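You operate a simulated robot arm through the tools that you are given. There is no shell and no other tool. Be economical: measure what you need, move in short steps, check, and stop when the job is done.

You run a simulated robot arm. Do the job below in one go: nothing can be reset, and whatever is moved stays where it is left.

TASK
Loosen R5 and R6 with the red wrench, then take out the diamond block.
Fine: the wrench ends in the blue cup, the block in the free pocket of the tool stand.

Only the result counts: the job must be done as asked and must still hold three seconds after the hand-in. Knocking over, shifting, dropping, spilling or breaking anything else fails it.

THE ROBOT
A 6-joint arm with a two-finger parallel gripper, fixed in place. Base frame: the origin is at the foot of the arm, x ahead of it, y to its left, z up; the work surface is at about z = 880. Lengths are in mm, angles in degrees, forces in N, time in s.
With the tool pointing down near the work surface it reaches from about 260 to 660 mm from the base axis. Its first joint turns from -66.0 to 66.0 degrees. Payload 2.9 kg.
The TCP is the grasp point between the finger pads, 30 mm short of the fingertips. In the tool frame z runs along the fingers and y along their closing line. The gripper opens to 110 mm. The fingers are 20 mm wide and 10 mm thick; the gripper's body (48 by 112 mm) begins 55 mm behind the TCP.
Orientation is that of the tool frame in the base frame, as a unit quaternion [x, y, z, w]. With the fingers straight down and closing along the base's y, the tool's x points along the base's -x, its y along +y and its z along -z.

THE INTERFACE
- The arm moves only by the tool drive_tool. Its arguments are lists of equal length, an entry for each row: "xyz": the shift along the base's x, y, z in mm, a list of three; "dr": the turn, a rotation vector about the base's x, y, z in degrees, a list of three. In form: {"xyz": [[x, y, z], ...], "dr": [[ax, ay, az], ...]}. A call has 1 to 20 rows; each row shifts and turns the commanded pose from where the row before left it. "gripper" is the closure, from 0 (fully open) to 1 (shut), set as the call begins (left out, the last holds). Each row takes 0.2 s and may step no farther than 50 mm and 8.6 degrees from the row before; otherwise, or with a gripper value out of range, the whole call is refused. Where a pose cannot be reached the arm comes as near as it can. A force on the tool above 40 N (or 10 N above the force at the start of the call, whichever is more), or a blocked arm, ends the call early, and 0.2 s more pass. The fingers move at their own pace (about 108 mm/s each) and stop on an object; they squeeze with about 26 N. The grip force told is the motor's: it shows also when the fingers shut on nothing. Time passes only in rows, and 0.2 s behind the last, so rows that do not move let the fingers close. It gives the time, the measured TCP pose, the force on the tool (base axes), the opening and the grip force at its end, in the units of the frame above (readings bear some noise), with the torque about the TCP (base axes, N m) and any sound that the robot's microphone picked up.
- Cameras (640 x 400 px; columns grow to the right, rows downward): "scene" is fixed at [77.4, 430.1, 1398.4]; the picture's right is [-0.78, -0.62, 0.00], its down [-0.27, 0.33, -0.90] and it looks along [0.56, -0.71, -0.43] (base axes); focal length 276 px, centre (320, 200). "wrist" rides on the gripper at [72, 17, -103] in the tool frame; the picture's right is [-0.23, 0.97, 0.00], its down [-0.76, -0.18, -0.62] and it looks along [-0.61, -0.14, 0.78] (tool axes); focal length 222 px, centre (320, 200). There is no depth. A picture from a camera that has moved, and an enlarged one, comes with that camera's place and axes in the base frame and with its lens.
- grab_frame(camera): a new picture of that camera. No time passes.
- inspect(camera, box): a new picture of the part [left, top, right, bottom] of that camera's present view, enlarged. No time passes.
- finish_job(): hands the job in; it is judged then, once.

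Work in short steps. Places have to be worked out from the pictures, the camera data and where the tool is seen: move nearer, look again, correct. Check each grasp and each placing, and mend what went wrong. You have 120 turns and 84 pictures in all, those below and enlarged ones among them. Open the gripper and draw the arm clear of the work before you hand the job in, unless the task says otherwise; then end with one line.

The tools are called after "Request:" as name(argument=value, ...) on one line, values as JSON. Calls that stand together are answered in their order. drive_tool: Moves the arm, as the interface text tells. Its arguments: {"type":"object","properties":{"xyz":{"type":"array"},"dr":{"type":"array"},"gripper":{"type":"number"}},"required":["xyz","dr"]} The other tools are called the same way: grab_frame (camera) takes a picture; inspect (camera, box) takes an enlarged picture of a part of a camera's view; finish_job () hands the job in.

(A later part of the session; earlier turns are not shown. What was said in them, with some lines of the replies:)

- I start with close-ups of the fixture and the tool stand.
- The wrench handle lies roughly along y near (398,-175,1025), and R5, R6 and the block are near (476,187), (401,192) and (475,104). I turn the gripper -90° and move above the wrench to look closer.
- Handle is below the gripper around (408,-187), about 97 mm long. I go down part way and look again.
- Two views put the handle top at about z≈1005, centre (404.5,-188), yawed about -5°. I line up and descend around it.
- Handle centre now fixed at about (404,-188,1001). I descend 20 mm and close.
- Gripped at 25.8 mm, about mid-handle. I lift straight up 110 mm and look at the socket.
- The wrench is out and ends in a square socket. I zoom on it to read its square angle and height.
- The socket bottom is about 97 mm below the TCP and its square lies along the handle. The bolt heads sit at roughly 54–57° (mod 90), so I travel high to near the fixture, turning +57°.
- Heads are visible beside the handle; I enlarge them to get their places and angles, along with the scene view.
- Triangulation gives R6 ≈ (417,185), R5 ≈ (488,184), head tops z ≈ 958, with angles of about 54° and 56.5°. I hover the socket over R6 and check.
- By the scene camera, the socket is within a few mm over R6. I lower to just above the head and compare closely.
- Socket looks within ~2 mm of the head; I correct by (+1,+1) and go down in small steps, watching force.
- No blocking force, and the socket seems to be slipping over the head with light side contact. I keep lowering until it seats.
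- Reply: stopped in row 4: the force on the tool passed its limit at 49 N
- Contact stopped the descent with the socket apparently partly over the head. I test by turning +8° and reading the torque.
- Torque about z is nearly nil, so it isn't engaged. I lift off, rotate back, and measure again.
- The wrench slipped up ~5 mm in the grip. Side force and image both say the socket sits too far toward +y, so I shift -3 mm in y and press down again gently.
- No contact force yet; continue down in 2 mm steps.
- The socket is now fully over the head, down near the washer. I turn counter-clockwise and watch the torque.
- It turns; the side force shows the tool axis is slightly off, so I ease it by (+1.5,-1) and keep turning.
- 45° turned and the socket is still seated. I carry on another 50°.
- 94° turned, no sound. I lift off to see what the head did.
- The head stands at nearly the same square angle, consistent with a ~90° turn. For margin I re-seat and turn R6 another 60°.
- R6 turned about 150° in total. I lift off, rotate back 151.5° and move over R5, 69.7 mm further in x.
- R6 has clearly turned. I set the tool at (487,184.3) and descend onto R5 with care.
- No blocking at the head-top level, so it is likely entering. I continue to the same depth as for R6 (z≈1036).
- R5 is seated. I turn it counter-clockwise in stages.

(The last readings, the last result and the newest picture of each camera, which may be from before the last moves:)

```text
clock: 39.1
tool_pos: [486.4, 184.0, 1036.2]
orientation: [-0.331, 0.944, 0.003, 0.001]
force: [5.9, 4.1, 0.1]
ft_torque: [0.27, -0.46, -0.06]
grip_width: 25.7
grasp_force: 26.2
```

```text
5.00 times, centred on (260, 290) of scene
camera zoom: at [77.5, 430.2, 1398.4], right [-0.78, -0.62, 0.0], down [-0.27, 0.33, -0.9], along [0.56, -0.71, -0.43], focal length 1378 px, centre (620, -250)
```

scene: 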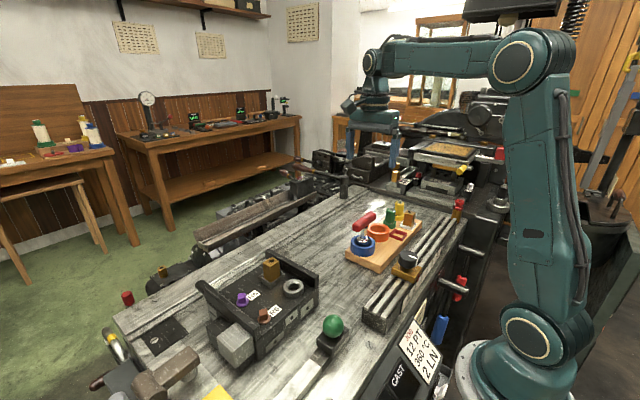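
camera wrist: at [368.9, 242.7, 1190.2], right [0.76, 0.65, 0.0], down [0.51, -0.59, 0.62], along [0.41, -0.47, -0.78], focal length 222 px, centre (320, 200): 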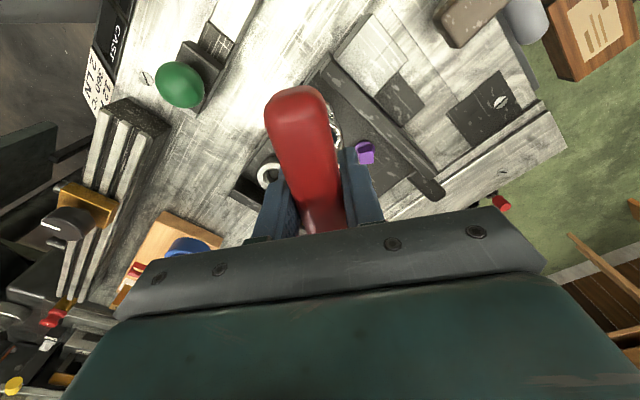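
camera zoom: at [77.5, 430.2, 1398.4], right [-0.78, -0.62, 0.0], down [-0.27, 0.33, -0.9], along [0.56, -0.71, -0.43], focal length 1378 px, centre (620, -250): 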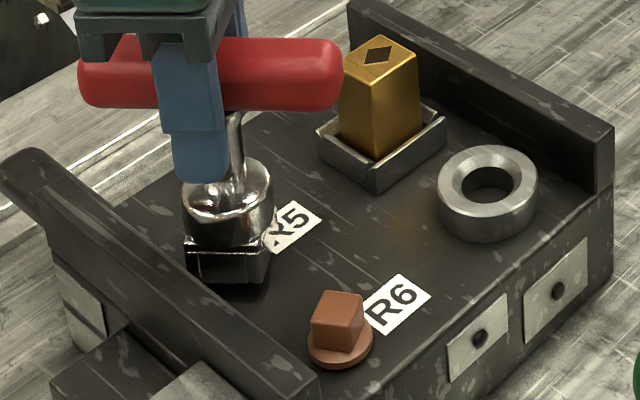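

72° done with a light reaction. I continue another 72°; the handle passes above the block top (z≈1000).

Request:
drive_tool(xyz=[[0.5, 0.5, 0], [0, 0, 0], [0, 0, 0], [0, 0, 0], [0, 0, 0], [0, 0, 0], [0, 0, 0]], dr=[[0, 0, 6], [0, 0, 6], [0, 0, 6], [0, 0, 6], [0, 0, 6], [0, 0, 6], [0, 0, 0]])

Request:
drive_tool(xyz=[[0, 0, 0], [0, 0, 0], [0, 0, 0], [0, 0, 0], [0, 0, 0], [0, 0, 0], [0, 0, 0]], dr=[[0, 0, 6], [0, 0, 6], [0, 0, 6], [0, 0, 6], [0, 0, 6], [0, 0, 6], [0, 0, 0]])

Request:
drive_tool(xyz=[[0, 0, 15], [0, 0, 20], [0, 0, 20], [0, 0, 0]], dr=[[0, 0, 0], [0, 0, 0], [0, 0, 0], [0, 0, 0]])

Request:
inspect(camera="scene", box=[225, 250, 295, 330])

```text
clock: 40.7
tool_pos: [487.1, 185.2, 1036.0]
orientation: [-0.607, 0.795, 0.003, 0.001]
force: [0.6, 1.9, -2.2]
ft_torque: [0.1, -0.08, -0.02]
grip_width: 25.8
grasp_force: 26.5
```

```text
clock: 42.3
tool_pos: [486.4, 185.2, 1035.6]
orientation: [0.823, -0.569, -0.004, 0.0]
force: [2.9, 4.3, -0.6]
ft_torque: [0.35, -0.27, -0.02]
grip_width: 25.9
grasp_force: 25.8
```

```text
clock: 43.3
tool_pos: [485.7, 185.3, 1090.3]
orientation: [0.823, -0.569, -0.004, 0.001]
force: [0.2, 0.4, -1.8]
ft_torque: [-0.02, 0.0, 0.03]
grip_width: 25.8
grasp_force: 25.7
```

```text
5.00 times, centred on (260, 290) of scene
camera zoom: at [77.4, 430.1, 1398.4], right [-0.78, -0.62, 0.0], down [-0.27, 0.33, -0.9], along [0.56, -0.71, -0.43], focal length 1378 px, centre (620, -250)
```

zoom: 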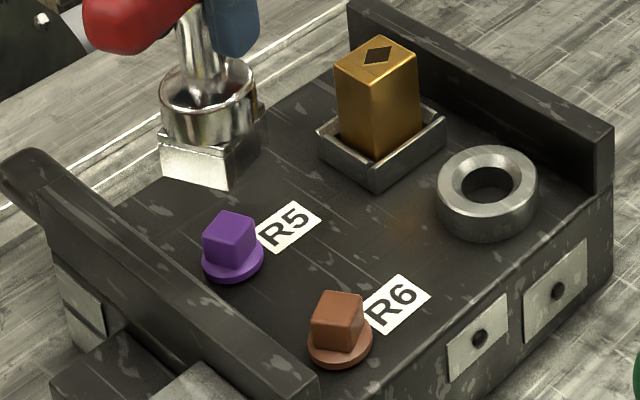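

Both heads are turned clear. I carry the wrench back high over the work, rotating -203.6° to its original angle.

Request:
drive_tool(xyz=[[0, 0, 30], [0, 0, 30], [-8, -37, 0], [-8, -37, 0], [-8, -37, 0], [-8, -37, 0], [-8, -37, 0], [-8, -37, 0], [-8, -37, 0], [-8, -37, 0], [-8, -37, 0], [-8.3, -40.4, 0]], dr=[[0, 0, -8.48], [0, 0, -8.48], [0, 0, -8.48], [0, 0, -8.48], [0, 0, -8.48], [0, 0, -8.48], [0, 0, -8.48], [0, 0, -8.48], [0, 0, -8.48], [0, 0, -8.48], [0, 0, -8.48], [0, 0, -8.48]])

Request:
drive_tool(xyz=[[0, 0, 0], [0, 0, 0], [0, 0, 0], [0, 0, 0], [0, 0, 0], [0, 0, 0], [0, 0, -10], [0, 0, -10], [0, 0, -10], [0, 0, -10], [0, 0, -10], [0, 0, 0], [0, 0, 0]], dr=[[0, 0, -8.48], [0, 0, -8.48], [0, 0, -8.48], [0, 0, -8.48], [0, 0, -8.48], [0, 0, -8.48], [0, 0, -8.48], [0, 0, -8.48], [0, 0, -8.48], [0, 0, -8.48], [0, 0, -8.48], [0, 0, -8.56], [0, 0, 0]])

Request:
inspect(camera="scene", box=[330, 160, 430, 280])

```text
clock: 45.9
tool_pos: [405.9, -190.2, 1149.5]
orientation: [-0.076, 0.997, 0.003, 0.003]
force: [0.4, -0.8, -2.2]
ft_torque: [0.0, -0.01, -0.01]
grip_width: 25.6
grasp_force: 25.8
```

```text
clock: 48.7
tool_pos: [406.0, -190.2, 1101.4]
orientation: [0.726, 0.687, -0.001, 0.004]
force: [-0.1, 0.7, -2.0]
ft_torque: [-0.02, 0.0, 0.0]
grip_width: 25.7
grasp_force: 26.4
```

```text
3.33 times, centred on (380, 220) of scene
camera zoom: at [77.4, 430.1, 1398.4], right [-0.78, -0.62, 0.0], down [-0.27, 0.33, -0.9], along [0.56, -0.71, -0.43], focal length 918 px, centre (120, 133)
```

zoom: 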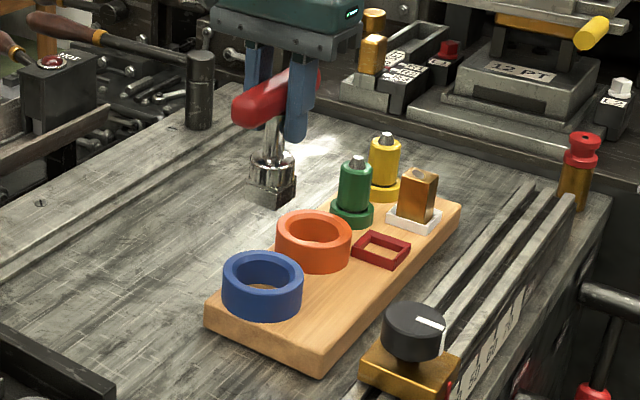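

I shift +1.5 mm in y and lower to just above the cup to check centring.

Request:
drive_tool(xyz=[[0, 1.5, -25], [0, 0, -25], [0, 0, -12], [0, 0, 0]], dr=[[0, 0, 0], [0, 0, 0], [0, 0, 0], [0, 0, 0]])

Request:
inspect(camera="scene", box=[340, 195, 400, 265])

Request:
inspect(camera="wrist", box=[240, 50, 400, 200])

```text
clock: 49.7
tool_pos: [407.4, -188.2, 1038.4]
orientation: [0.725, 0.689, 0.0, 0.003]
force: [0.3, 0.1, -2.2]
ft_torque: [-0.01, 0.01, -0.01]
grip_width: 25.4
grasp_force: 26.0
```

```text
5.71 times, centred on (370, 230) of scene
camera zoom: at [77.4, 430.1, 1398.4], right [-0.78, -0.62, 0.0], down [-0.27, 0.33, -0.9], along [0.56, -0.71, -0.43], focal length 1575 px, centre (34, 29)
```

zoom: 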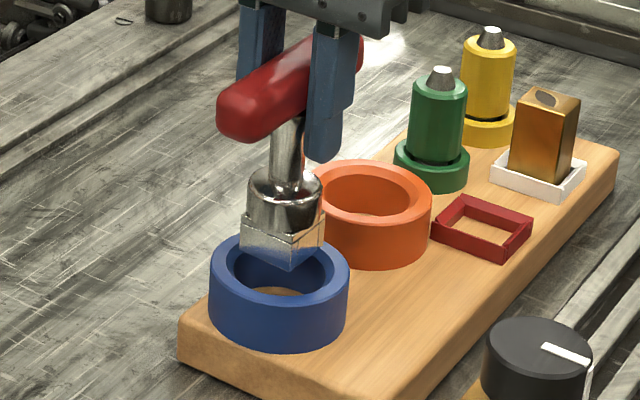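

```text
2.67 times, centred on (320, 125) of wrist
camera zoom: at [428.3, -115.9, 1141.9], right [0.96, -0.28, 0.01], down [-0.22, -0.75, 0.63], along [-0.17, -0.6, -0.78], focal length 592 px, centre (320, 400)
```

zoom: 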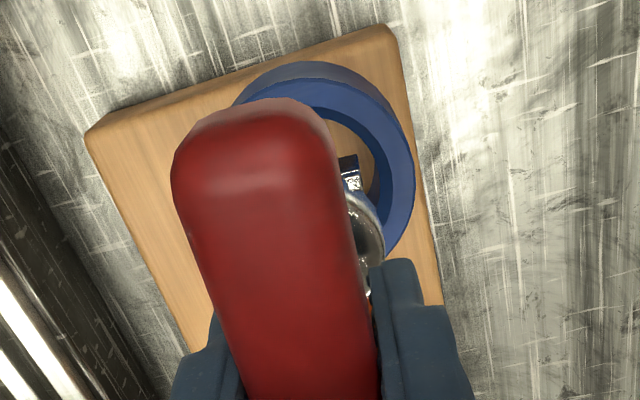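

Socket is centred over the cup. I lower it in until it touches the floor (expected TCP z≈996).

Request:
drive_tool(xyz=[[0, 0, -10], [0, 0, -10], [0, 0, -8], [0, 0, -6], [0, 0, -4], [0, 0, 0]], dr=[[0, 0, 0], [0, 0, 0], [0, 0, 0], [0, 0, 0], [0, 0, 0], [0, 0, 0]])

Request:
inspect(camera="scene", box=[340, 195, 400, 265])

```text
clock: 50.3
tool_pos: [406.7, -187.0, 1027.4]
orientation: [0.725, 0.689, 0.001, 0.006]
force: [-6.6, 4.7, 9.2]
ft_torque: [0.13, 0.38, -0.08]
grip_width: 25.8
grasp_force: 26.0
stopped in row 2: the force on the tool passed its limit at 54 N (the readings are from after the stop); the commanded pose is now the measured one
```

```text
5.71 times, centred on (370, 230) of scene
camera zoom: at [77.1, 430.3, 1398.4], right [-0.78, -0.62, 0.0], down [-0.27, 0.33, -0.9], along [0.56, -0.71, -0.43], focal length 1575 px, centre (34, 29)
```

zoom: 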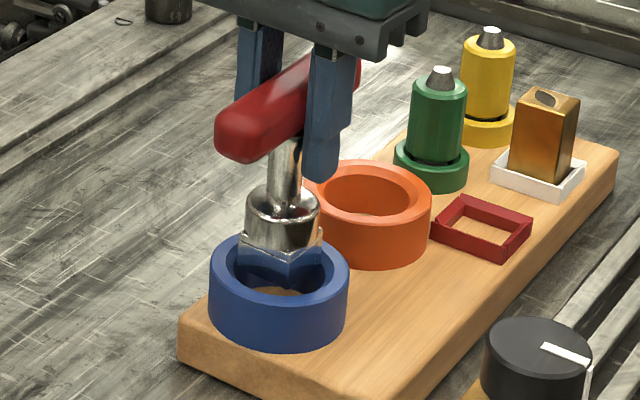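

The socket hit the rim; the reaction pushes it toward (-x,+y). I lift a little and look more closely at the gap.

Request:
drive_tool(xyz=[[0, 0, 5], [0, 0, 5], [0, 0, 0]], dr=[[0, 0, 0], [0, 0, 0], [0, 0, 0]])

Request:
inspect(camera="scene", box=[350, 210, 380, 255])

Request:
inspect(camera="wrist", box=[290, 60, 360, 150])

```text
clock: 51.1
tool_pos: [407.7, -188.2, 1034.4]
orientation: [0.725, 0.689, 0.001, 0.007]
force: [-0.3, -1.0, -2.1]
ft_torque: [0.02, 0.01, 0.01]
grip_width: 25.7
grasp_force: 25.9
```

```text
8.89 times, centred on (365, 232) of scene
camera zoom: at [77.4, 430.1, 1398.4], right [-0.78, -0.62, 0.0], down [-0.27, 0.33, -0.9], along [0.56, -0.71, -0.43], focal length 2449 px, centre (-80, -89)
```

zoom: 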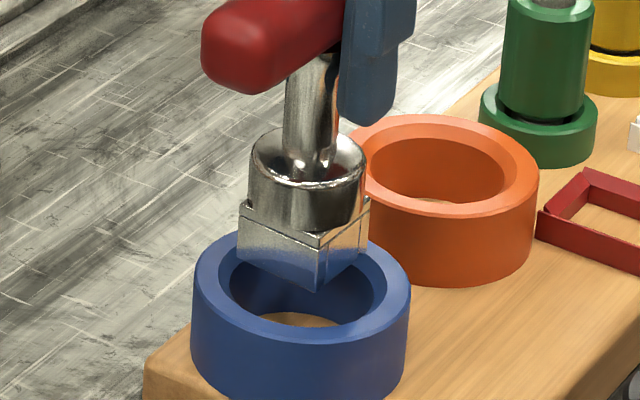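

```text
4.44 times, centred on (325, 105) of wrist
camera zoom: at [428.2, -116.1, 1139.5], right [0.96, -0.28, 0.01], down [-0.22, -0.75, 0.63], along [-0.16, -0.61, -0.78], focal length 987 px, centre (298, 622)
```

zoom: 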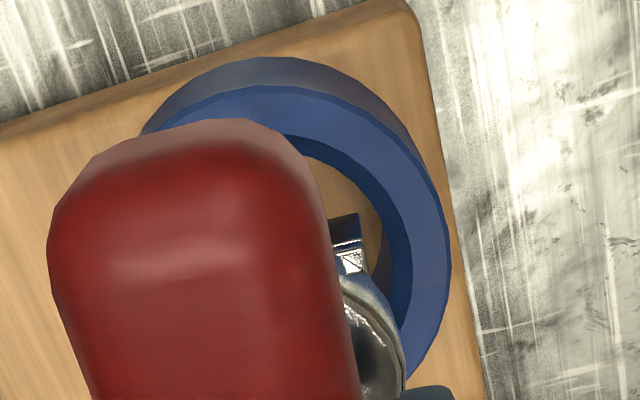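

Both views and the force agree: the socket is about 3 mm too far toward (+x,-y), partly from a 0.8° tool tilt. I correct the tilt and shift, then lower gently.

Request:
drive_tool(xyz=[[-2.2, 2.5, 0], [0, 0, -3], [0, 0, -3], [0, 0, -3], [0, 0, -3], [0, 0, 0]], dr=[[0.5, 0.63, 0], [0, 0, 0], [0, 0, 0], [0, 0, 0], [0, 0, 0], [0, 0, 0]])

Request:
inspect(camera="scene", box=[350, 210, 380, 255])

```text
clock: 52.5
tool_pos: [405.1, -186.0, 1023.6]
orientation: [0.725, 0.689, 0.0, 0.0]
force: [0.0, 0.4, -1.2]
ft_torque: [0.01, 0.01, -0.02]
grip_width: 25.8
grasp_force: 26.1
```

```text
8.89 times, centred on (365, 232) of scene
camera zoom: at [77.4, 430.1, 1398.4], right [-0.78, -0.62, 0.0], down [-0.27, 0.33, -0.9], along [0.56, -0.71, -0.43], focal length 2449 px, centre (-80, -89)
```

zoom: 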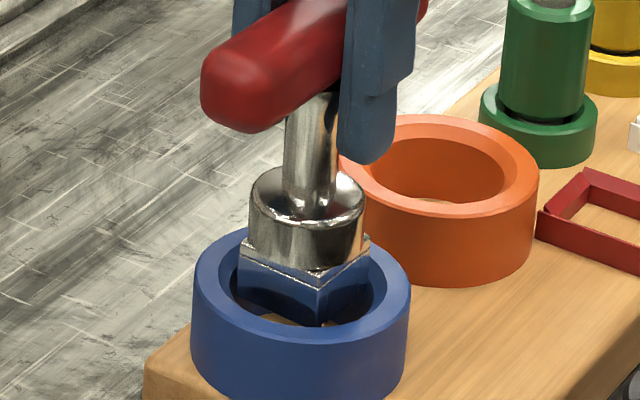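

It now enters the cup without force. I continue down gently to the floor.

Request:
drive_tool(xyz=[[0, 0, -5], [0, 0, -5], [0, 0, -5], [0, 0, -5], [0, 0, -3], [0, 0, -2], [0, 0, -2], [0, 0, -2]], dr=[[0, 0, 0], [0, 0, 0], [0, 0, 0], [0, 0, 0], [0, 0, 0], [0, 0, 0], [0, 0, 0], [0, 0, 0]])

Request:
inspect(camera="scene", box=[350, 210, 380, 255])

```text
clock: 54.3
tool_pos: [404.2, -186.7, 996.0]
orientation: [0.726, 0.688, 0.001, 0.001]
force: [-4.2, -2.9, 22.1]
ft_torque: [0.05, 0.37, 0.01]
grip_width: 25.8
grasp_force: 25.9
```

```text
8.89 times, centred on (365, 232) of scene
camera zoom: at [77.0, 430.1, 1398.5], right [-0.78, -0.62, 0.0], down [-0.27, 0.33, -0.9], along [0.56, -0.71, -0.43], focal length 2449 px, centre (-80, -89)
```

zoom: 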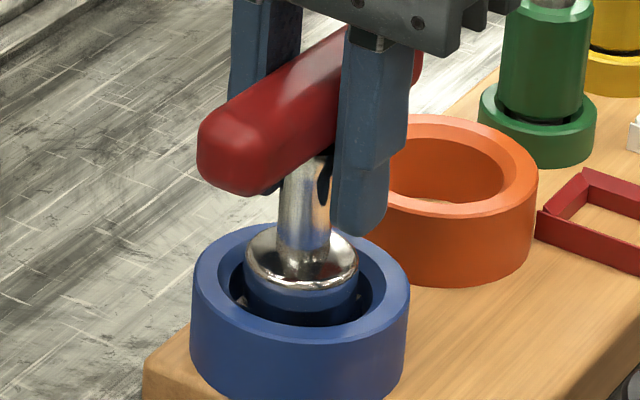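

The wrench stands on the cup floor (22 N). I ease up 1 mm, open, and rise clear.

Request:
drive_tool(xyz=[[0, 0, 1.5], [0, 0, 0]], dr=[[0, 0, 0], [0, 0, 0]])

Request:
drive_tool(xyz=[[0, 0, 0], [0, 0, 0], [0, 0, 0], [0, 0, 0]], dr=[[0, 0, 0], [0, 0, 0], [0, 0, 0], [0, 0, 0]], gripper=0)

Request:
drive_tool(xyz=[[0, 0, 15], [0, 0, 30], [0, 0, 40], [0, 0, 45], [0, 0, 0]], dr=[[0, 0, 0], [0, 0, 0], [0, 0, 0], [0, 0, 0], [0, 0, 0]])

Request:
grab_frame(camera="scene")

Request:
grab_frame(camera="wrist")

```text
clock: 54.9
tool_pos: [405.7, -185.8, 996.8]
orientation: [0.725, 0.689, 0.0, -0.001]
force: [1.2, -4.9, 5.8]
ft_torque: [-0.27, -0.12, -0.08]
grip_width: 25.6
grasp_force: 25.4
```

```text
clock: 55.9
tool_pos: [405.1, -184.9, 998.1]
orientation: [0.725, 0.689, 0.0, 0.0]
force: [-0.1, -0.5, -0.3]
ft_torque: [-0.04, 0.02, 0.02]
grip_width: 109.6
grasp_force: 0.0
```

```text
clock: 57.1
tool_pos: [405.1, -183.9, 1127.6]
orientation: [0.725, 0.689, 0.0, 0.0]
force: [0.4, 0.3, -0.2]
ft_torque: [-0.03, 0.02, -0.01]
grip_width: 110.0
grasp_force: 0.1
```

```text
33 pictures are left
```

scene: 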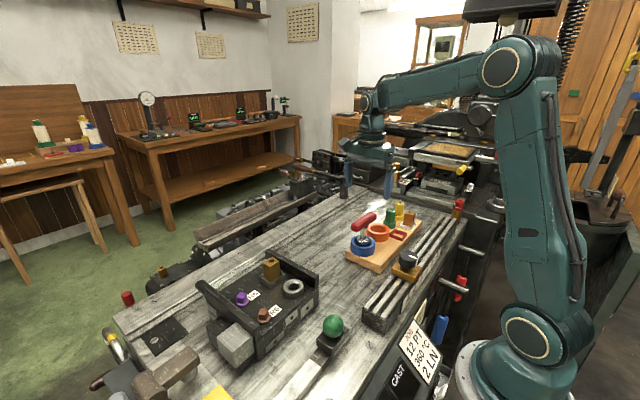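

```text
32 pictures are left
camera wrist: at [427.5, -113.0, 1231.2], right [0.96, -0.28, 0.0], down [-0.22, -0.75, 0.62], along [-0.17, -0.6, -0.78], focal length 222 px, centre (320, 200)
```

wrist: 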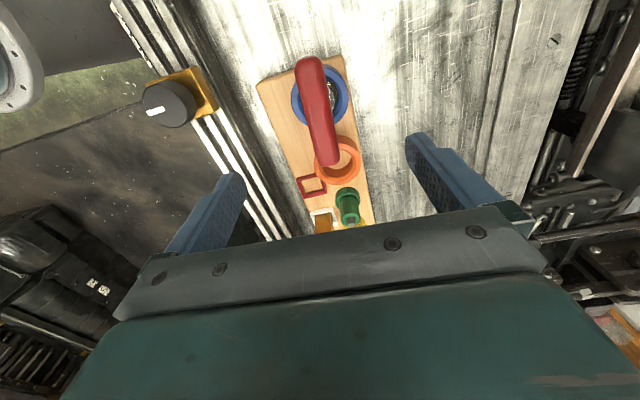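

The wrench stands in the cup. From here I measure the red free pocket closely.

Request:
inspect(camera="wrist", box=[285, 150, 375, 240])

Request:
inspect(camera="scene", box=[380, 200, 430, 250])

```text
4.44 times, centred on (330, 195) of wrist
camera zoom: at [427.5, -113.0, 1231.2], right [0.96, -0.28, 0.0], down [-0.22, -0.75, 0.62], along [-0.17, -0.6, -0.78], focal length 987 px, centre (276, 222)
```

zoom: 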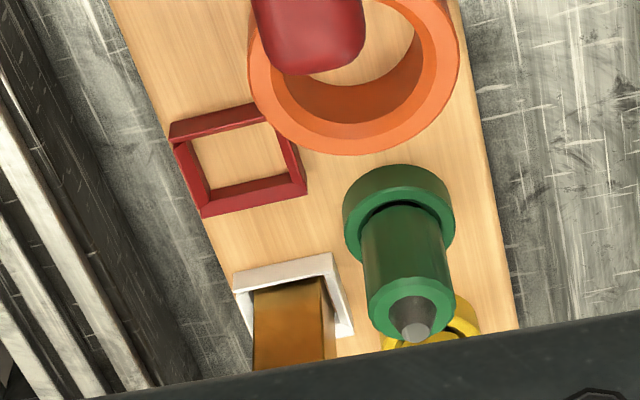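

```text
8.00 times, centred on (405, 225) of scene
camera zoom: at [77.4, 430.1, 1398.4], right [-0.78, -0.62, 0.0], down [-0.27, 0.33, -0.9], along [0.56, -0.71, -0.43], focal length 2204 px, centre (-360, 0)
```

zoom: 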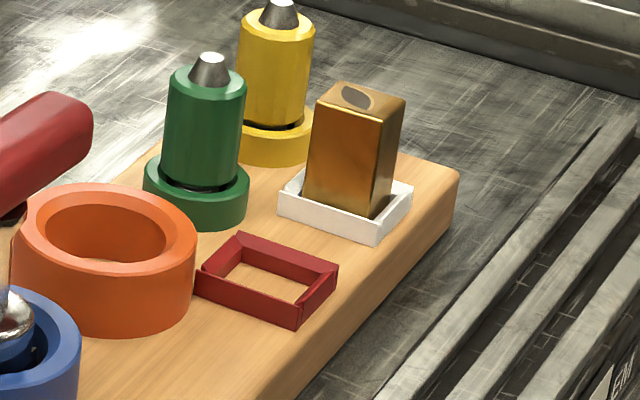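

Red pocket centre is near (351,-330), outer about 46 (x) by 36 (y), roughly axis-aligned. Now I go over the diamond block, turning +90°.

Request:
drive_tool(xyz=[[6.8, 25.4, 0], [6.8, 25.4, 0], [6.8, 25.4, 0], [6.8, 25.4, 0], [6.8, 25.4, 0], [6.8, 25.4, 0], [6.8, 25.4, 0], [6.8, 25.4, 0], [6.8, 25.4, 0], [6.8, 25.4, 0], [6.8, 25.4, 0], [0, 0, 0]], dr=[[0, 0, 8.18], [0, 0, 8.18], [0, 0, 8.18], [0, 0, 8.18], [0, 0, 8.18], [0, 0, 8.18], [0, 0, 8.18], [0, 0, 8.18], [0, 0, 8.18], [0, 0, 8.18], [0, 0, 8.2], [0, 0, 0]])

Request:
inspect(camera="wrist", box=[240, 40, 420, 220])

Request:
inspect(camera="scene", box=[250, 250, 310, 305])

```text
clock: 59.7
tool_pos: [479.8, 92.8, 1127.1]
orientation: [0.025, 1.0, 0.001, -0.001]
force: [-0.4, 1.4, -0.6]
ft_torque: [-0.01, 0.0, -0.03]
grip_width: 110.1
grasp_force: 0.1
```

```text
2.22 times, centred on (330, 130) of wrist
camera zoom: at [408.4, 113.1, 1230.7], right [0.27, 0.96, 0.0], down [0.75, -0.21, 0.62], along [0.6, -0.17, -0.78], focal length 494 px, centre (298, 356)
```

zoom: 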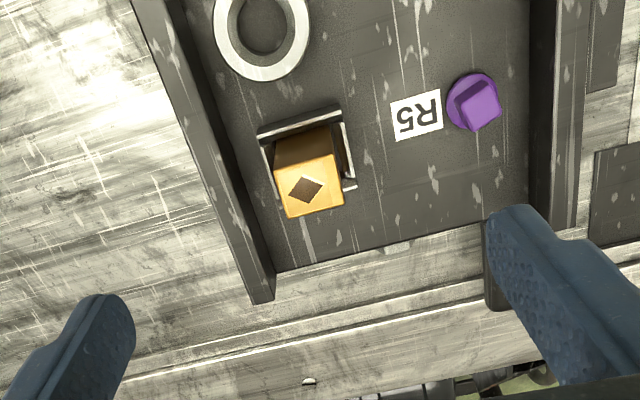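

```text
7.27 times, centred on (280, 278) of scene
camera zoom: at [77.4, 430.1, 1398.4], right [-0.78, -0.62, 0.0], down [-0.27, 0.33, -0.9], along [0.56, -0.71, -0.43], focal length 2004 px, centre (611, -364)
```

zoom: 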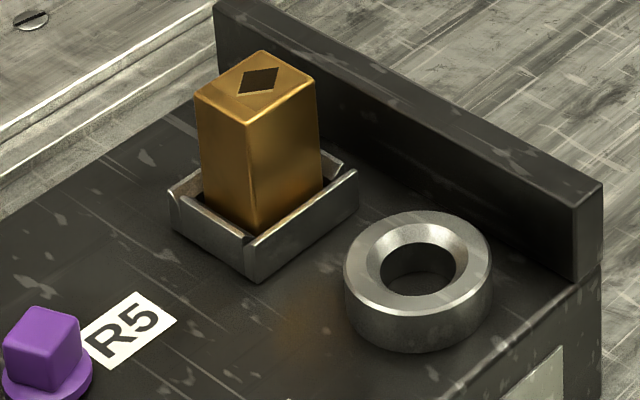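

The diamond block is centred near (492.5,95), top z≈989, about 30 (y) × 26 (x), yaw −2.5°. Since the red pocket's long side is along x, the block must turn 90°. I turn the gripper +90° to grip across x, with a 50 mm opening to clear the silver ring.

Request:
drive_tool(xyz=[[1.2, 0.2, 0], [1.2, 0.2, 0], [1.2, 0.2, 0], [1.2, 0.2, 0], [1.2, 0.2, 0], [1.2, 0.2, 0], [1.2, 0.2, 0], [1.2, 0.2, 0], [1.2, 0.2, -20], [1.2, 0.2, -20], [0.7, 0.2, -20], [0, 0, 0]], dr=[[0, 0, 8.22], [0, 0, 8.22], [0, 0, 8.22], [0, 0, 8.22], [0, 0, 8.22], [0, 0, 8.22], [0, 0, 8.22], [0, 0, 8.22], [0, 0, 8.22], [0, 0, 8.22], [0, 0, 8.2], [0, 0, 0]], gripper=0.545)

Request:
inspect(camera="wrist", box=[220, 30, 420, 230])

Request:
inspect(camera="scene", box=[240, 220, 320, 305])

```text
clock: 62.3
tool_pos: [493.9, 95.5, 1065.4]
orientation: [-0.692, 0.722, -0.001, 0.0]
force: [-0.3, -1.0, -0.7]
ft_torque: [0.01, 0.0, 0.02]
grip_width: 49.9
grasp_force: 0.0
```

```text
2.00 times, centred on (320, 130) of wrist
camera zoom: at [474.1, 24.3, 1169.8], right [-0.96, 0.27, 0.0], down [0.21, 0.75, 0.62], along [0.17, 0.6, -0.78], focal length 444 px, centre (320, 340)
```

zoom: 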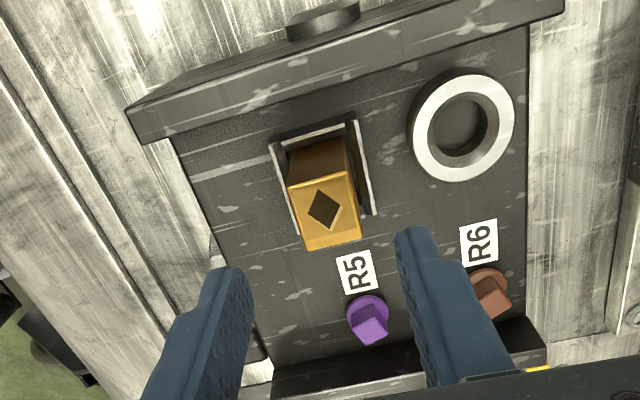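

```text
4.71 times, centred on (280, 262) of scene
camera zoom: at [77.4, 430.1, 1398.4], right [-0.78, -0.62, 0.0], down [-0.27, 0.33, -0.9], along [0.56, -0.71, -0.43], focal length 1297 px, centre (508, -94)
```

zoom: 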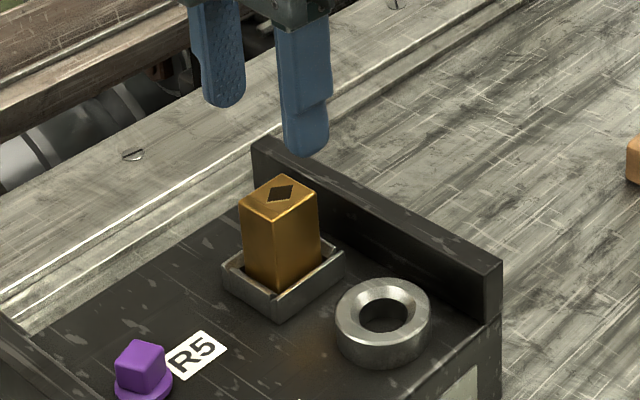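

The block centre reads (492,96), aligned with the fingers. I lower around it to z≈990 and check before closing.

Request:
drive_tool(xyz=[[-1.6, 0.7, -25], [0, 0, -25], [0, 0, -15], [0, 0, -10], [0, 0, 0]], dr=[[0, 0, 0], [0, 0, 0], [0, 0, 0], [0, 0, 0], [0, 0, 0]])

Request:
inspect(camera="scene", box=[240, 230, 320, 305])

```text
clock: 63.5
tool_pos: [491.3, 96.2, 990.3]
orientation: [-0.692, 0.722, 0.0, 0.001]
force: [0.1, 0.9, 0.2]
ft_torque: [-0.02, 0.01, -0.02]
grip_width: 50.4
grasp_force: 0.0
```

```text
5.33 times, centred on (280, 268) of scene
camera zoom: at [77.4, 430.1, 1398.4], right [-0.78, -0.62, 0.0], down [-0.27, 0.33, -0.9], along [0.56, -0.71, -0.43], focal length 1470 px, centre (533, -160)
```

zoom: 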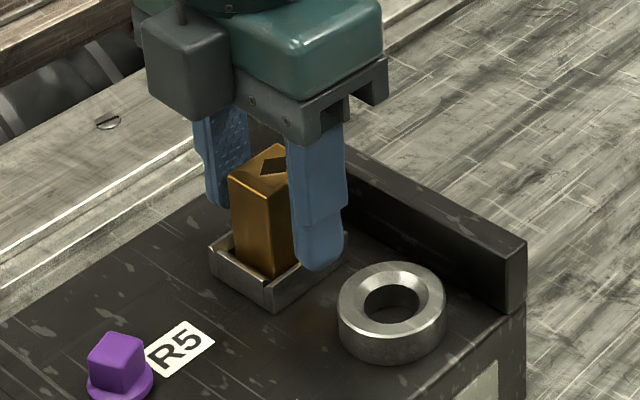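

Fingers flank the block above the tray rim. I close and check the grip.

Request:
drive_tool(xyz=[[0, 0, 0], [0, 0, 0], [0, 0, 0]], dr=[[0, 0, 0], [0, 0, 0], [0, 0, 0]], gripper=1)

Request:
drive_tool(xyz=[[0, 0, 2], [0, 0, 2], [0, 0, 2], [0, 0, 0]], dr=[[0, 0, 0], [0, 0, 0], [0, 0, 0], [0, 0, 0]])

Request:
inspect(camera="scene", box=[240, 230, 320, 305])

```text
clock: 64.3
tool_pos: [491.3, 96.7, 991.5]
orientation: [-0.691, 0.723, -0.001, 0.0]
force: [1.1, -1.1, -0.2]
ft_torque: [0.0, -0.04, -0.02]
grip_width: 25.6
grasp_force: 25.8
```

```text
clock: 65.3
tool_pos: [491.7, 96.8, 997.5]
orientation: [-0.691, 0.723, 0.001, 0.0]
force: [0.0, -2.1, -2.5]
ft_torque: [-0.14, 0.0, 0.05]
grip_width: 25.8
grasp_force: 26.2
```

```text
5.33 times, centred on (280, 268) of scene
camera zoom: at [77.4, 430.1, 1398.5], right [-0.78, -0.62, 0.0], down [-0.27, 0.33, -0.9], along [0.56, -0.71, -0.43], focal length 1470 px, centre (533, -160)
```

zoom: 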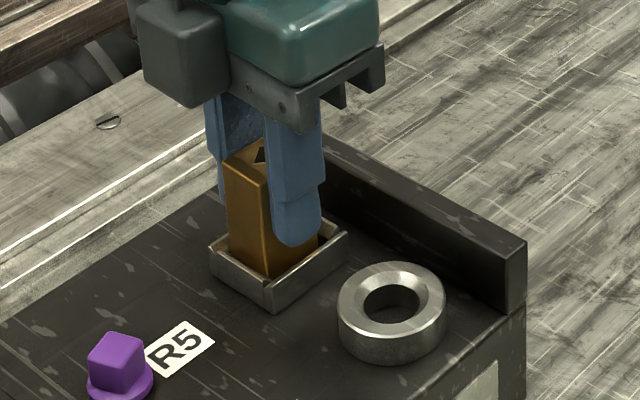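

The block rises with only about 2 N of weight, so the bolts are released. I lift it clear, recording the height.

Request:
drive_tool(xyz=[[0, 0, 5], [0, 0, 10], [0, 0, 20], [0, 0, 30], [0, 0, 40], [0, 0, 30], [0, 0, 0]], dr=[[0, 0, 0], [0, 0, 0], [0, 0, 0], [0, 0, 0], [0, 0, 0], [0, 0, 0], [0, 0, 0]])

Request:
inspect(camera="scene", box=[230, 170, 320, 305])

```text
clock: 66.9
tool_pos: [490.9, 95.7, 1132.7]
orientation: [-0.692, 0.722, 0.0, 0.0]
force: [0.2, -0.2, -1.6]
ft_torque: [-0.02, -0.06, 0.02]
grip_width: 25.8
grasp_force: 25.5
```

```text
2.96 times, centred on (275, 238) of scene
camera zoom: at [77.4, 430.1, 1398.4], right [-0.78, -0.62, 0.0], down [-0.27, 0.33, -0.9], along [0.56, -0.71, -0.43], focal length 816 px, centre (453, 89)
```

zoom: 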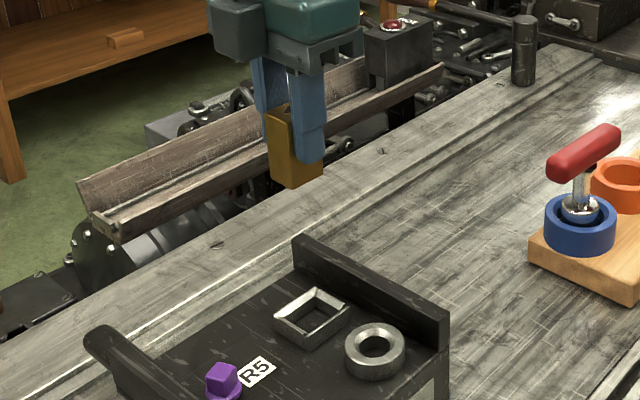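

The block is out, tray empty. I carry it high to above the red pocket, turning −90°.

Request:
drive_tool(xyz=[[-12.7, -38.6, 0], [-12.7, -38.6, 0], [-12.7, -38.6, 0], [-12.7, -38.6, 0], [-12.7, -38.6, 0], [-12.7, -38.6, 0], [-12.7, -38.6, 0], [-12.7, -38.6, 0], [-12.7, -38.6, 0], [-12.7, -38.6, 0], [-12.7, -38.6, 0], [0, 0, -30], [0, 0, 0]], dr=[[0, 0, -8.18], [0, 0, -8.18], [0, 0, -8.18], [0, 0, -8.18], [0, 0, -8.18], [0, 0, -8.18], [0, 0, -8.18], [0, 0, -8.18], [0, 0, -8.18], [0, 0, -8.18], [0, 0, -8.2], [0, 0, 0], [0, 0, 0]])

Request:
inspect(camera="wrist", box=[220, 30, 420, 230])

Request:
inspect(camera="scene", box=[370, 160, 440, 250])

```text
clock: 69.7
tool_pos: [352.1, -327.1, 1101.0]
orientation: [0.022, 1.0, 0.001, 0.0]
force: [-0.5, 0.6, -1.5]
ft_torque: [-0.01, -0.03, -0.01]
grip_width: 25.8
grasp_force: 25.9
```

```text
2.00 times, centred on (320, 130) of wrist
camera zoom: at [281.1, -307.6, 1205.4], right [0.27, 0.96, 0.0], down [0.75, -0.21, 0.62], along [0.6, -0.17, -0.78], focal length 444 px, centre (320, 340)
```

zoom: 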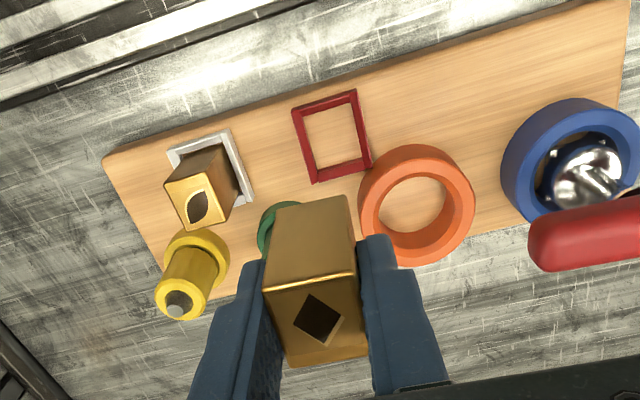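

```text
4.44 times, centred on (405, 205) of scene
camera zoom: at [77.4, 430.1, 1398.5], right [-0.78, -0.62, 0.0], down [-0.27, 0.33, -0.9], along [0.56, -0.71, -0.43], focal length 1225 px, centre (-58, 178)
```

zoom: 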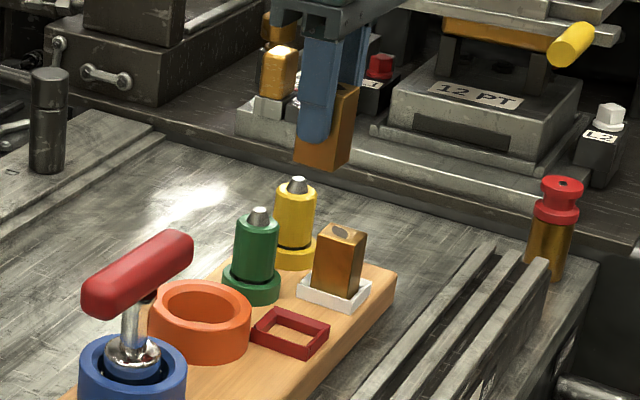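

Two wrist views agree: red pocket centre (353.1,−319.1), rim z≈924, yaw≈0. I shift there, turn +2°, and lower to just above the rim.

Request:
drive_tool(xyz=[[-0.5, 8.3, 0], [0, 0, -35], [0, 0, -35], [0, 0, -25], [0, 0, 0]], dr=[[0, 0, 2], [0, 0, 0], [0, 0, 0], [0, 0, 0], [0, 0, 0]])

Request:
inspect(camera="scene", box=[380, 190, 430, 245])

Request:
inspect(camera="wrist", box=[220, 30, 420, 230])

```text
clock: 70.9
tool_pos: [351.2, -318.3, 1008.6]
orientation: [0.004, 1.0, 0.0, 0.0]
force: [0.3, -0.3, -2.1]
ft_torque: [0.0, 0.01, 0.01]
grip_width: 25.6
grasp_force: 25.5
```

```text
7.27 times, centred on (405, 218) of scene
camera zoom: at [77.4, 430.1, 1398.5], right [-0.78, -0.62, 0.0], down [-0.27, 0.33, -0.9], along [0.56, -0.71, -0.43], focal length 2004 px, centre (-298, 73)
```

zoom: 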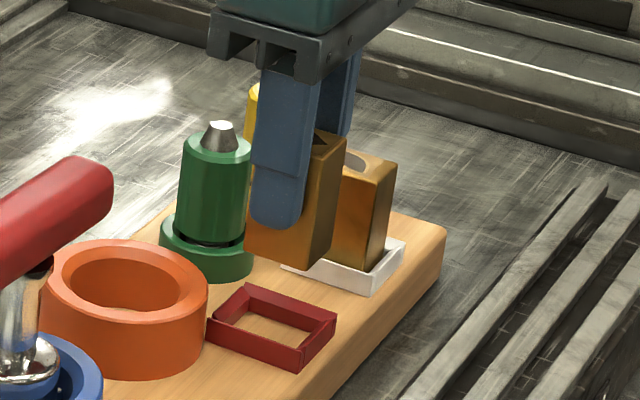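

```text
2.00 times, centred on (320, 130) of wrist
camera zoom: at [278.9, -300.1, 1112.1], right [0.24, 0.97, 0.0], down [0.76, -0.18, 0.62], along [0.61, -0.15, -0.78], focal length 444 px, centre (320, 340)
```

zoom: 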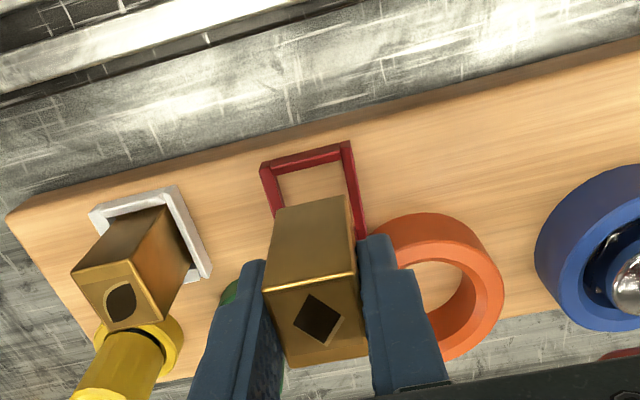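

Everything lines up within 2–3 mm. I nudge (+1,−0.5) and lower 30 mm to compare the block's bottom edge with the rim.

Request:
drive_tool(xyz=[[1.2, -0.5, -15], [0, 0, -15], [0, 0, 0]], dr=[[0, 0, 0], [0, 0, 0], [0, 0, 0]])

Request:
inspect(camera="scene", box=[385, 200, 425, 245])

Request:
inspect(camera="wrist", box=[270, 80, 370, 180])

```text
clock: 71.7
tool_pos: [351.7, -319.6, 979.6]
orientation: [0.004, 1.0, 0.0, 0.001]
force: [-0.1, -0.4, -1.3]
ft_torque: [0.0, -0.02, 0.02]
grip_width: 25.5
grasp_force: 26.3
```

```text
8.89 times, centred on (405, 222) of scene
camera zoom: at [77.4, 430.1, 1398.5], right [-0.78, -0.62, 0.0], down [-0.27, 0.33, -0.9], along [0.56, -0.71, -0.43], focal length 2449 px, centre (-436, 0)
```

zoom: 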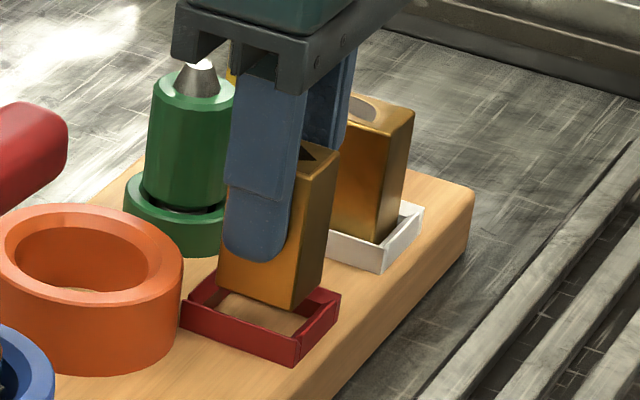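

```text
4.00 times, centred on (320, 130) of wrist
camera zoom: at [280.2, -302.2, 1082.3], right [0.24, 0.97, 0.0], down [0.76, -0.18, 0.62], along [0.61, -0.15, -0.78], focal length 888 px, centre (320, 480)
```

zoom: 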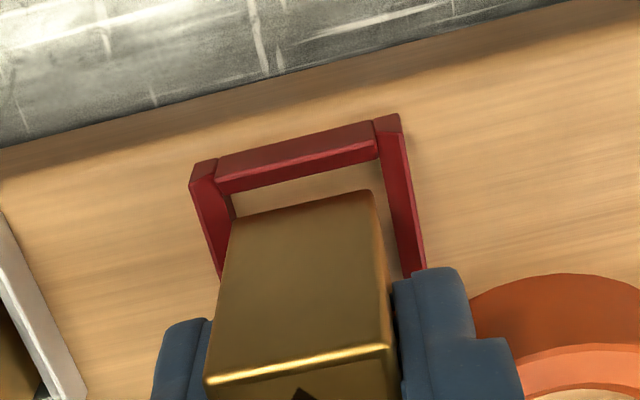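

The close view shows the block parallel with the pocket, needing about +0.8 mm in y. I apply that and lower in 2 mm steps.

Request:
drive_tool(xyz=[[0, 0.8, 0], [0, 0, -2], [0, 0, -2], [0, 0, -2], [0, 0, -2], [0, 0, 0]], dr=[[0, 0, 0], [0, 0, 0], [0, 0, 0], [0, 0, 0], [0, 0, 0], [0, 0, 0]])

Request:
inspect(camera="wrist", box=[270, 80, 370, 180])

Request:
inspect(camera="scene", box=[385, 200, 425, 245])

```text
clock: 73.1
tool_pos: [351.9, -320.5, 969.4]
orientation: [0.004, 1.0, 0.001, 0.0]
force: [-0.7, 0.4, -1.6]
ft_torque: [0.01, 0.0, 0.02]
grip_width: 25.7
grasp_force: 25.7
```

```text
4.00 times, centred on (320, 130) of wrist
camera zoom: at [281.1, -302.1, 1074.1], right [0.24, 0.97, 0.0], down [0.76, -0.18, 0.62], along [0.6, -0.15, -0.78], focal length 888 px, centre (320, 480)
```

zoom: 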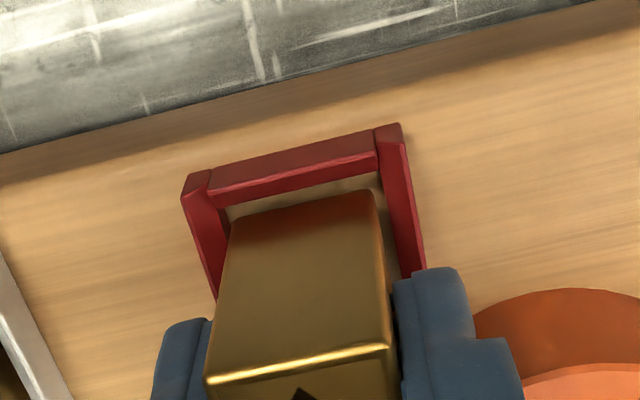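

```text
8.89 times, centred on (405, 222) of scene
camera zoom: at [77.4, 430.1, 1398.5], right [-0.78, -0.62, 0.0], down [-0.27, 0.33, -0.9], along [0.56, -0.71, -0.43], focal length 2449 px, centre (-436, 0)
```

zoom: 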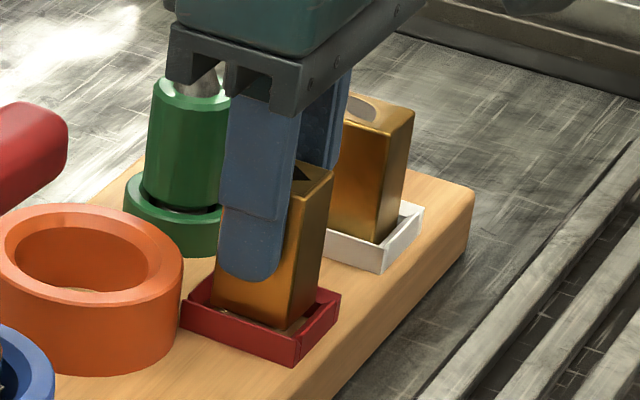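

The block's foot is entering the pocket with gaps all round. I keep lowering until it rests on the floor.

Request:
drive_tool(xyz=[[0, 0.5, -2], [0, 0, -2], [0, 0, -2], [0, 0, -1], [0, 0, -1], [0, 0, 0]], dr=[[0, 0, 0], [0, 0, 0], [0, 0, 0], [0, 0, 0], [0, 0, 0], [0, 0, 0]])

Request:
inspect(camera="scene", box=[385, 200, 425, 245])

```text
clock: 74.5
tool_pos: [352.0, -318.8, 961.8]
orientation: [0.005, 1.0, 0.0, 0.0]
force: [-0.6, -0.5, -2.7]
ft_torque: [-0.01, 0.02, -0.01]
grip_width: 25.8
grasp_force: 26.0
```

```text
8.89 times, centred on (405, 222) of scene
camera zoom: at [77.4, 430.1, 1398.5], right [-0.78, -0.62, 0.0], down [-0.27, 0.33, -0.9], along [0.56, -0.71, -0.43], focal length 2449 px, centre (-436, 0)
```

zoom: 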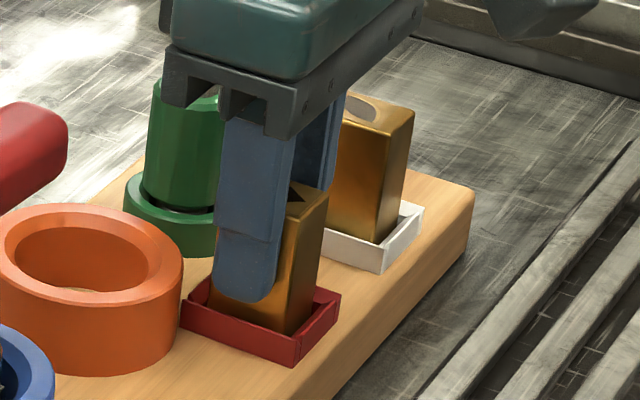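

Inside the walls now, no contact yet. I continue in 1 mm steps, watching for the floor.

Request:
drive_tool(xyz=[[0, 0, -1], [0, 0, -1], [0, 0, -1], [0, 0, -1], [0, 0, 0]], dr=[[0, 0, 0], [0, 0, 0], [0, 0, 0], [0, 0, 0], [0, 0, 0]])

Request:
inspect(camera="scene", box=[385, 205, 425, 245])

```text
clock: 75.7
tool_pos: [351.6, -319.4, 957.9]
orientation: [0.003, 1.0, -0.001, 0.001]
force: [1.2, 4.0, 19.7]
ft_torque: [0.18, -0.14, 0.04]
grip_width: 25.6
grasp_force: 26.1
```

```text
10.00 times, centred on (405, 225) of scene
camera zoom: at [77.2, 430.4, 1398.4], right [-0.78, -0.62, 0.0], down [-0.27, 0.33, -0.9], along [0.56, -0.71, -0.43], focal length 2756 px, centre (-530, -50)
```

zoom: 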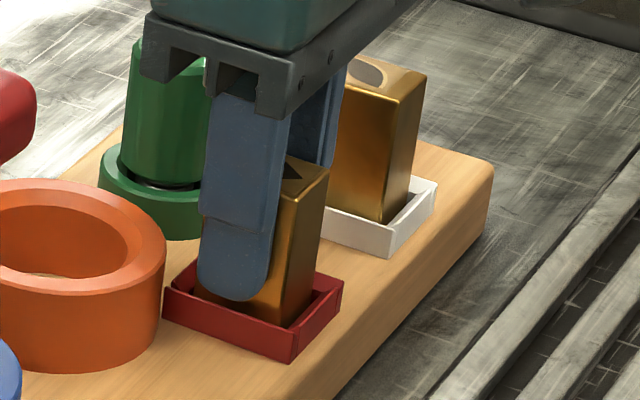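

Firm contact at 20 N, with the block deep in the pocket. I ease up 0.7 mm, open to about 46 mm, and look.

Request:
drive_tool(xyz=[[0, 0, 0.7], [0, 0, 0]], dr=[[0, 0, 0], [0, 0, 0]])

Request:
drive_tool(xyz=[[0, 0, 0], [0, 0, 0], [0, 0, 0]], dr=[[0, 0, 0], [0, 0, 0], [0, 0, 0]], gripper=0.6)

Request:
drive_tool(xyz=[[0, 0, 10], [0, 0, 25], [0, 0, 40], [0, 0, 45], [0, 0, 0]], dr=[[0, 0, 0], [0, 0, 0], [0, 0, 0], [0, 0, 0], [0, 0, 0]])

Request:
inspect(camera="scene", box=[340, 185, 440, 285])

Request:
inspect(camera="wrist", box=[220, 30, 420, 230])

```text
clock: 76.3
tool_pos: [352.0, -319.6, 958.7]
orientation: [0.004, 1.0, 0.0, 0.001]
force: [2.5, 2.5, 15.1]
ft_torque: [0.1, -0.32, 0.03]
grip_width: 25.3
grasp_force: 25.6
```

```text
clock: 77.1
tool_pos: [352.9, -317.2, 957.3]
orientation: [0.004, 1.0, 0.0, -0.001]
force: [-0.7, 0.4, 0.2]
ft_torque: [0.05, -0.01, 0.03]
grip_width: 44.0
grasp_force: 0.1
```

```text
clock: 78.3
tool_pos: [352.0, -317.9, 1080.5]
orientation: [0.004, 1.0, 0.0, 0.0]
force: [0.2, 0.9, 0.6]
ft_torque: [0.01, 0.02, -0.02]
grip_width: 44.0
grasp_force: 0.0
```

```text
4.00 times, centred on (390, 235) of scene
camera zoom: at [77.4, 430.1, 1398.4], right [-0.78, -0.62, 0.0], down [-0.27, 0.33, -0.9], along [0.56, -0.71, -0.43], focal length 1102 px, centre (40, 60)
```

zoom: 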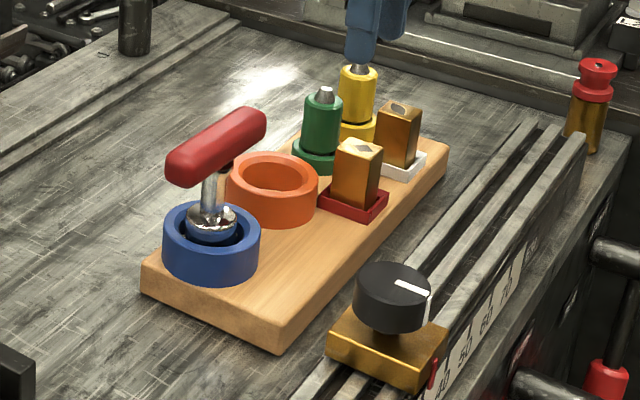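

```text
2.00 times, centred on (320, 130) of wrist
camera zoom: at [281.1, -300.0, 1184.0], right [0.24, 0.97, 0.0], down [0.76, -0.18, 0.62], along [0.61, -0.15, -0.78], focal length 444 px, centre (320, 340)
```

zoom: 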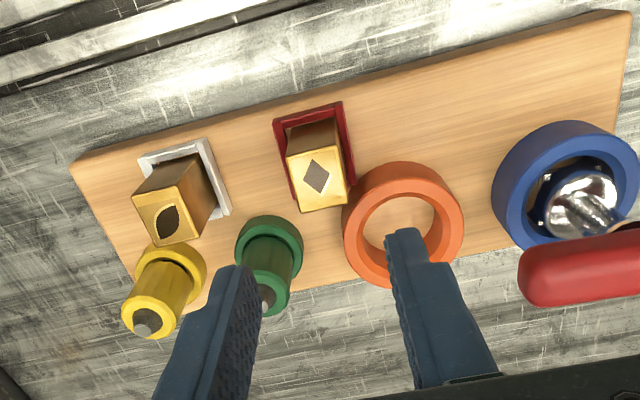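

The block stands upright in the red pocket and the wrench stands in the blue cup. I open fully, withdraw high, and take a last look.

Request:
drive_tool(xyz=[[0, 0, 45], [0, 0, 45], [0, 0, 45], [0, 40, 40], [0, 45, 0], [0, 45, 0], [0, 45, 0], [0, 0, 0]], dr=[[0, 0, 0], [0, 0, 0], [0, 0, 0], [0, 0, 0], [0, 0, 0], [0, 0, 0], [0, 0, 0], [0, 0, 0]], gripper=0)

Request:
grab_frame(camera="scene")

```text
refused: row 4 steps farther than a row can; nothing moved
```

```text
10 pictures are left
```

scene: 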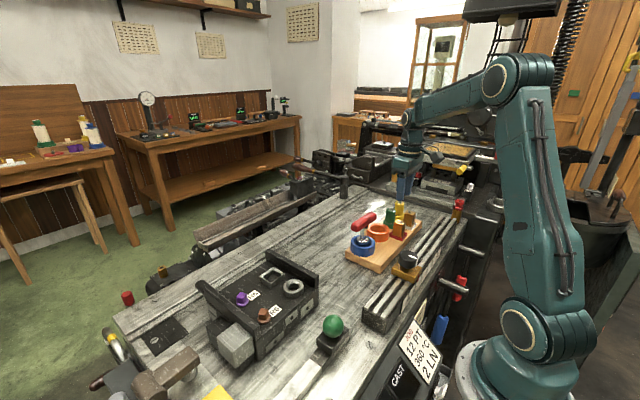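

One row was too long, so nothing moved. I repeat with shorter rows.

Request:
drive_tool(xyz=[[0, 0, 45], [0, 0, 45], [0, 0, 45], [0, 30, 30], [0, 45, 0], [0, 45, 0], [0, 0, 0]], dr=[[0, 0, 0], [0, 0, 0], [0, 0, 0], [0, 0, 0], [0, 0, 0], [0, 0, 0], [0, 0, 0]], gripper=0)

Request:
inspect(camera="scene", box=[190, 180, 440, 370])

```text
clock: 79.9
tool_pos: [352.2, -199.9, 1243.5]
orientation: [0.005, 1.0, 0.0, 0.0]
force: [-0.3, 0.0, -0.2]
ft_torque: [-0.01, 0.01, 0.03]
grip_width: 109.9
grasp_force: 0.0
```

```text
2.11 times, centred on (315, 275) of scene
camera zoom: at [77.4, 430.1, 1398.4], right [-0.78, -0.62, 0.0], down [-0.27, 0.33, -0.9], along [0.56, -0.71, -0.43], focal length 580 px, centre (330, 42)
```

zoom: 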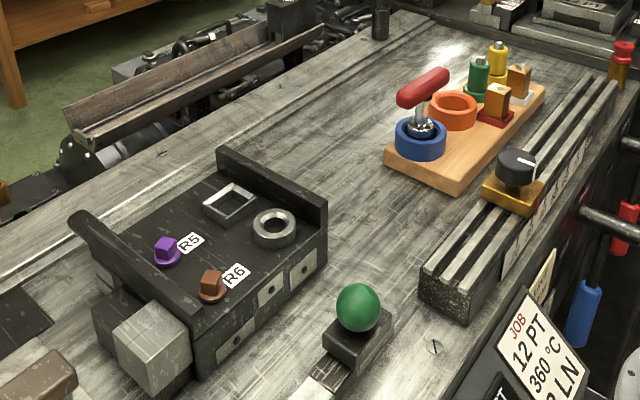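

Everything is in place and undisturbed: bolts turned, tray empty, wrench in the blue cup, block in the red pocket. I hand the job in.

Request:
finish_job()

```text
The job is handed in.
```

I loosened R5 and R6 with the red wrench, returned the wrench to the blue cup, and put the diamond block in the free (red) pocket of the tool stand. The arm is clear with the gripper open.
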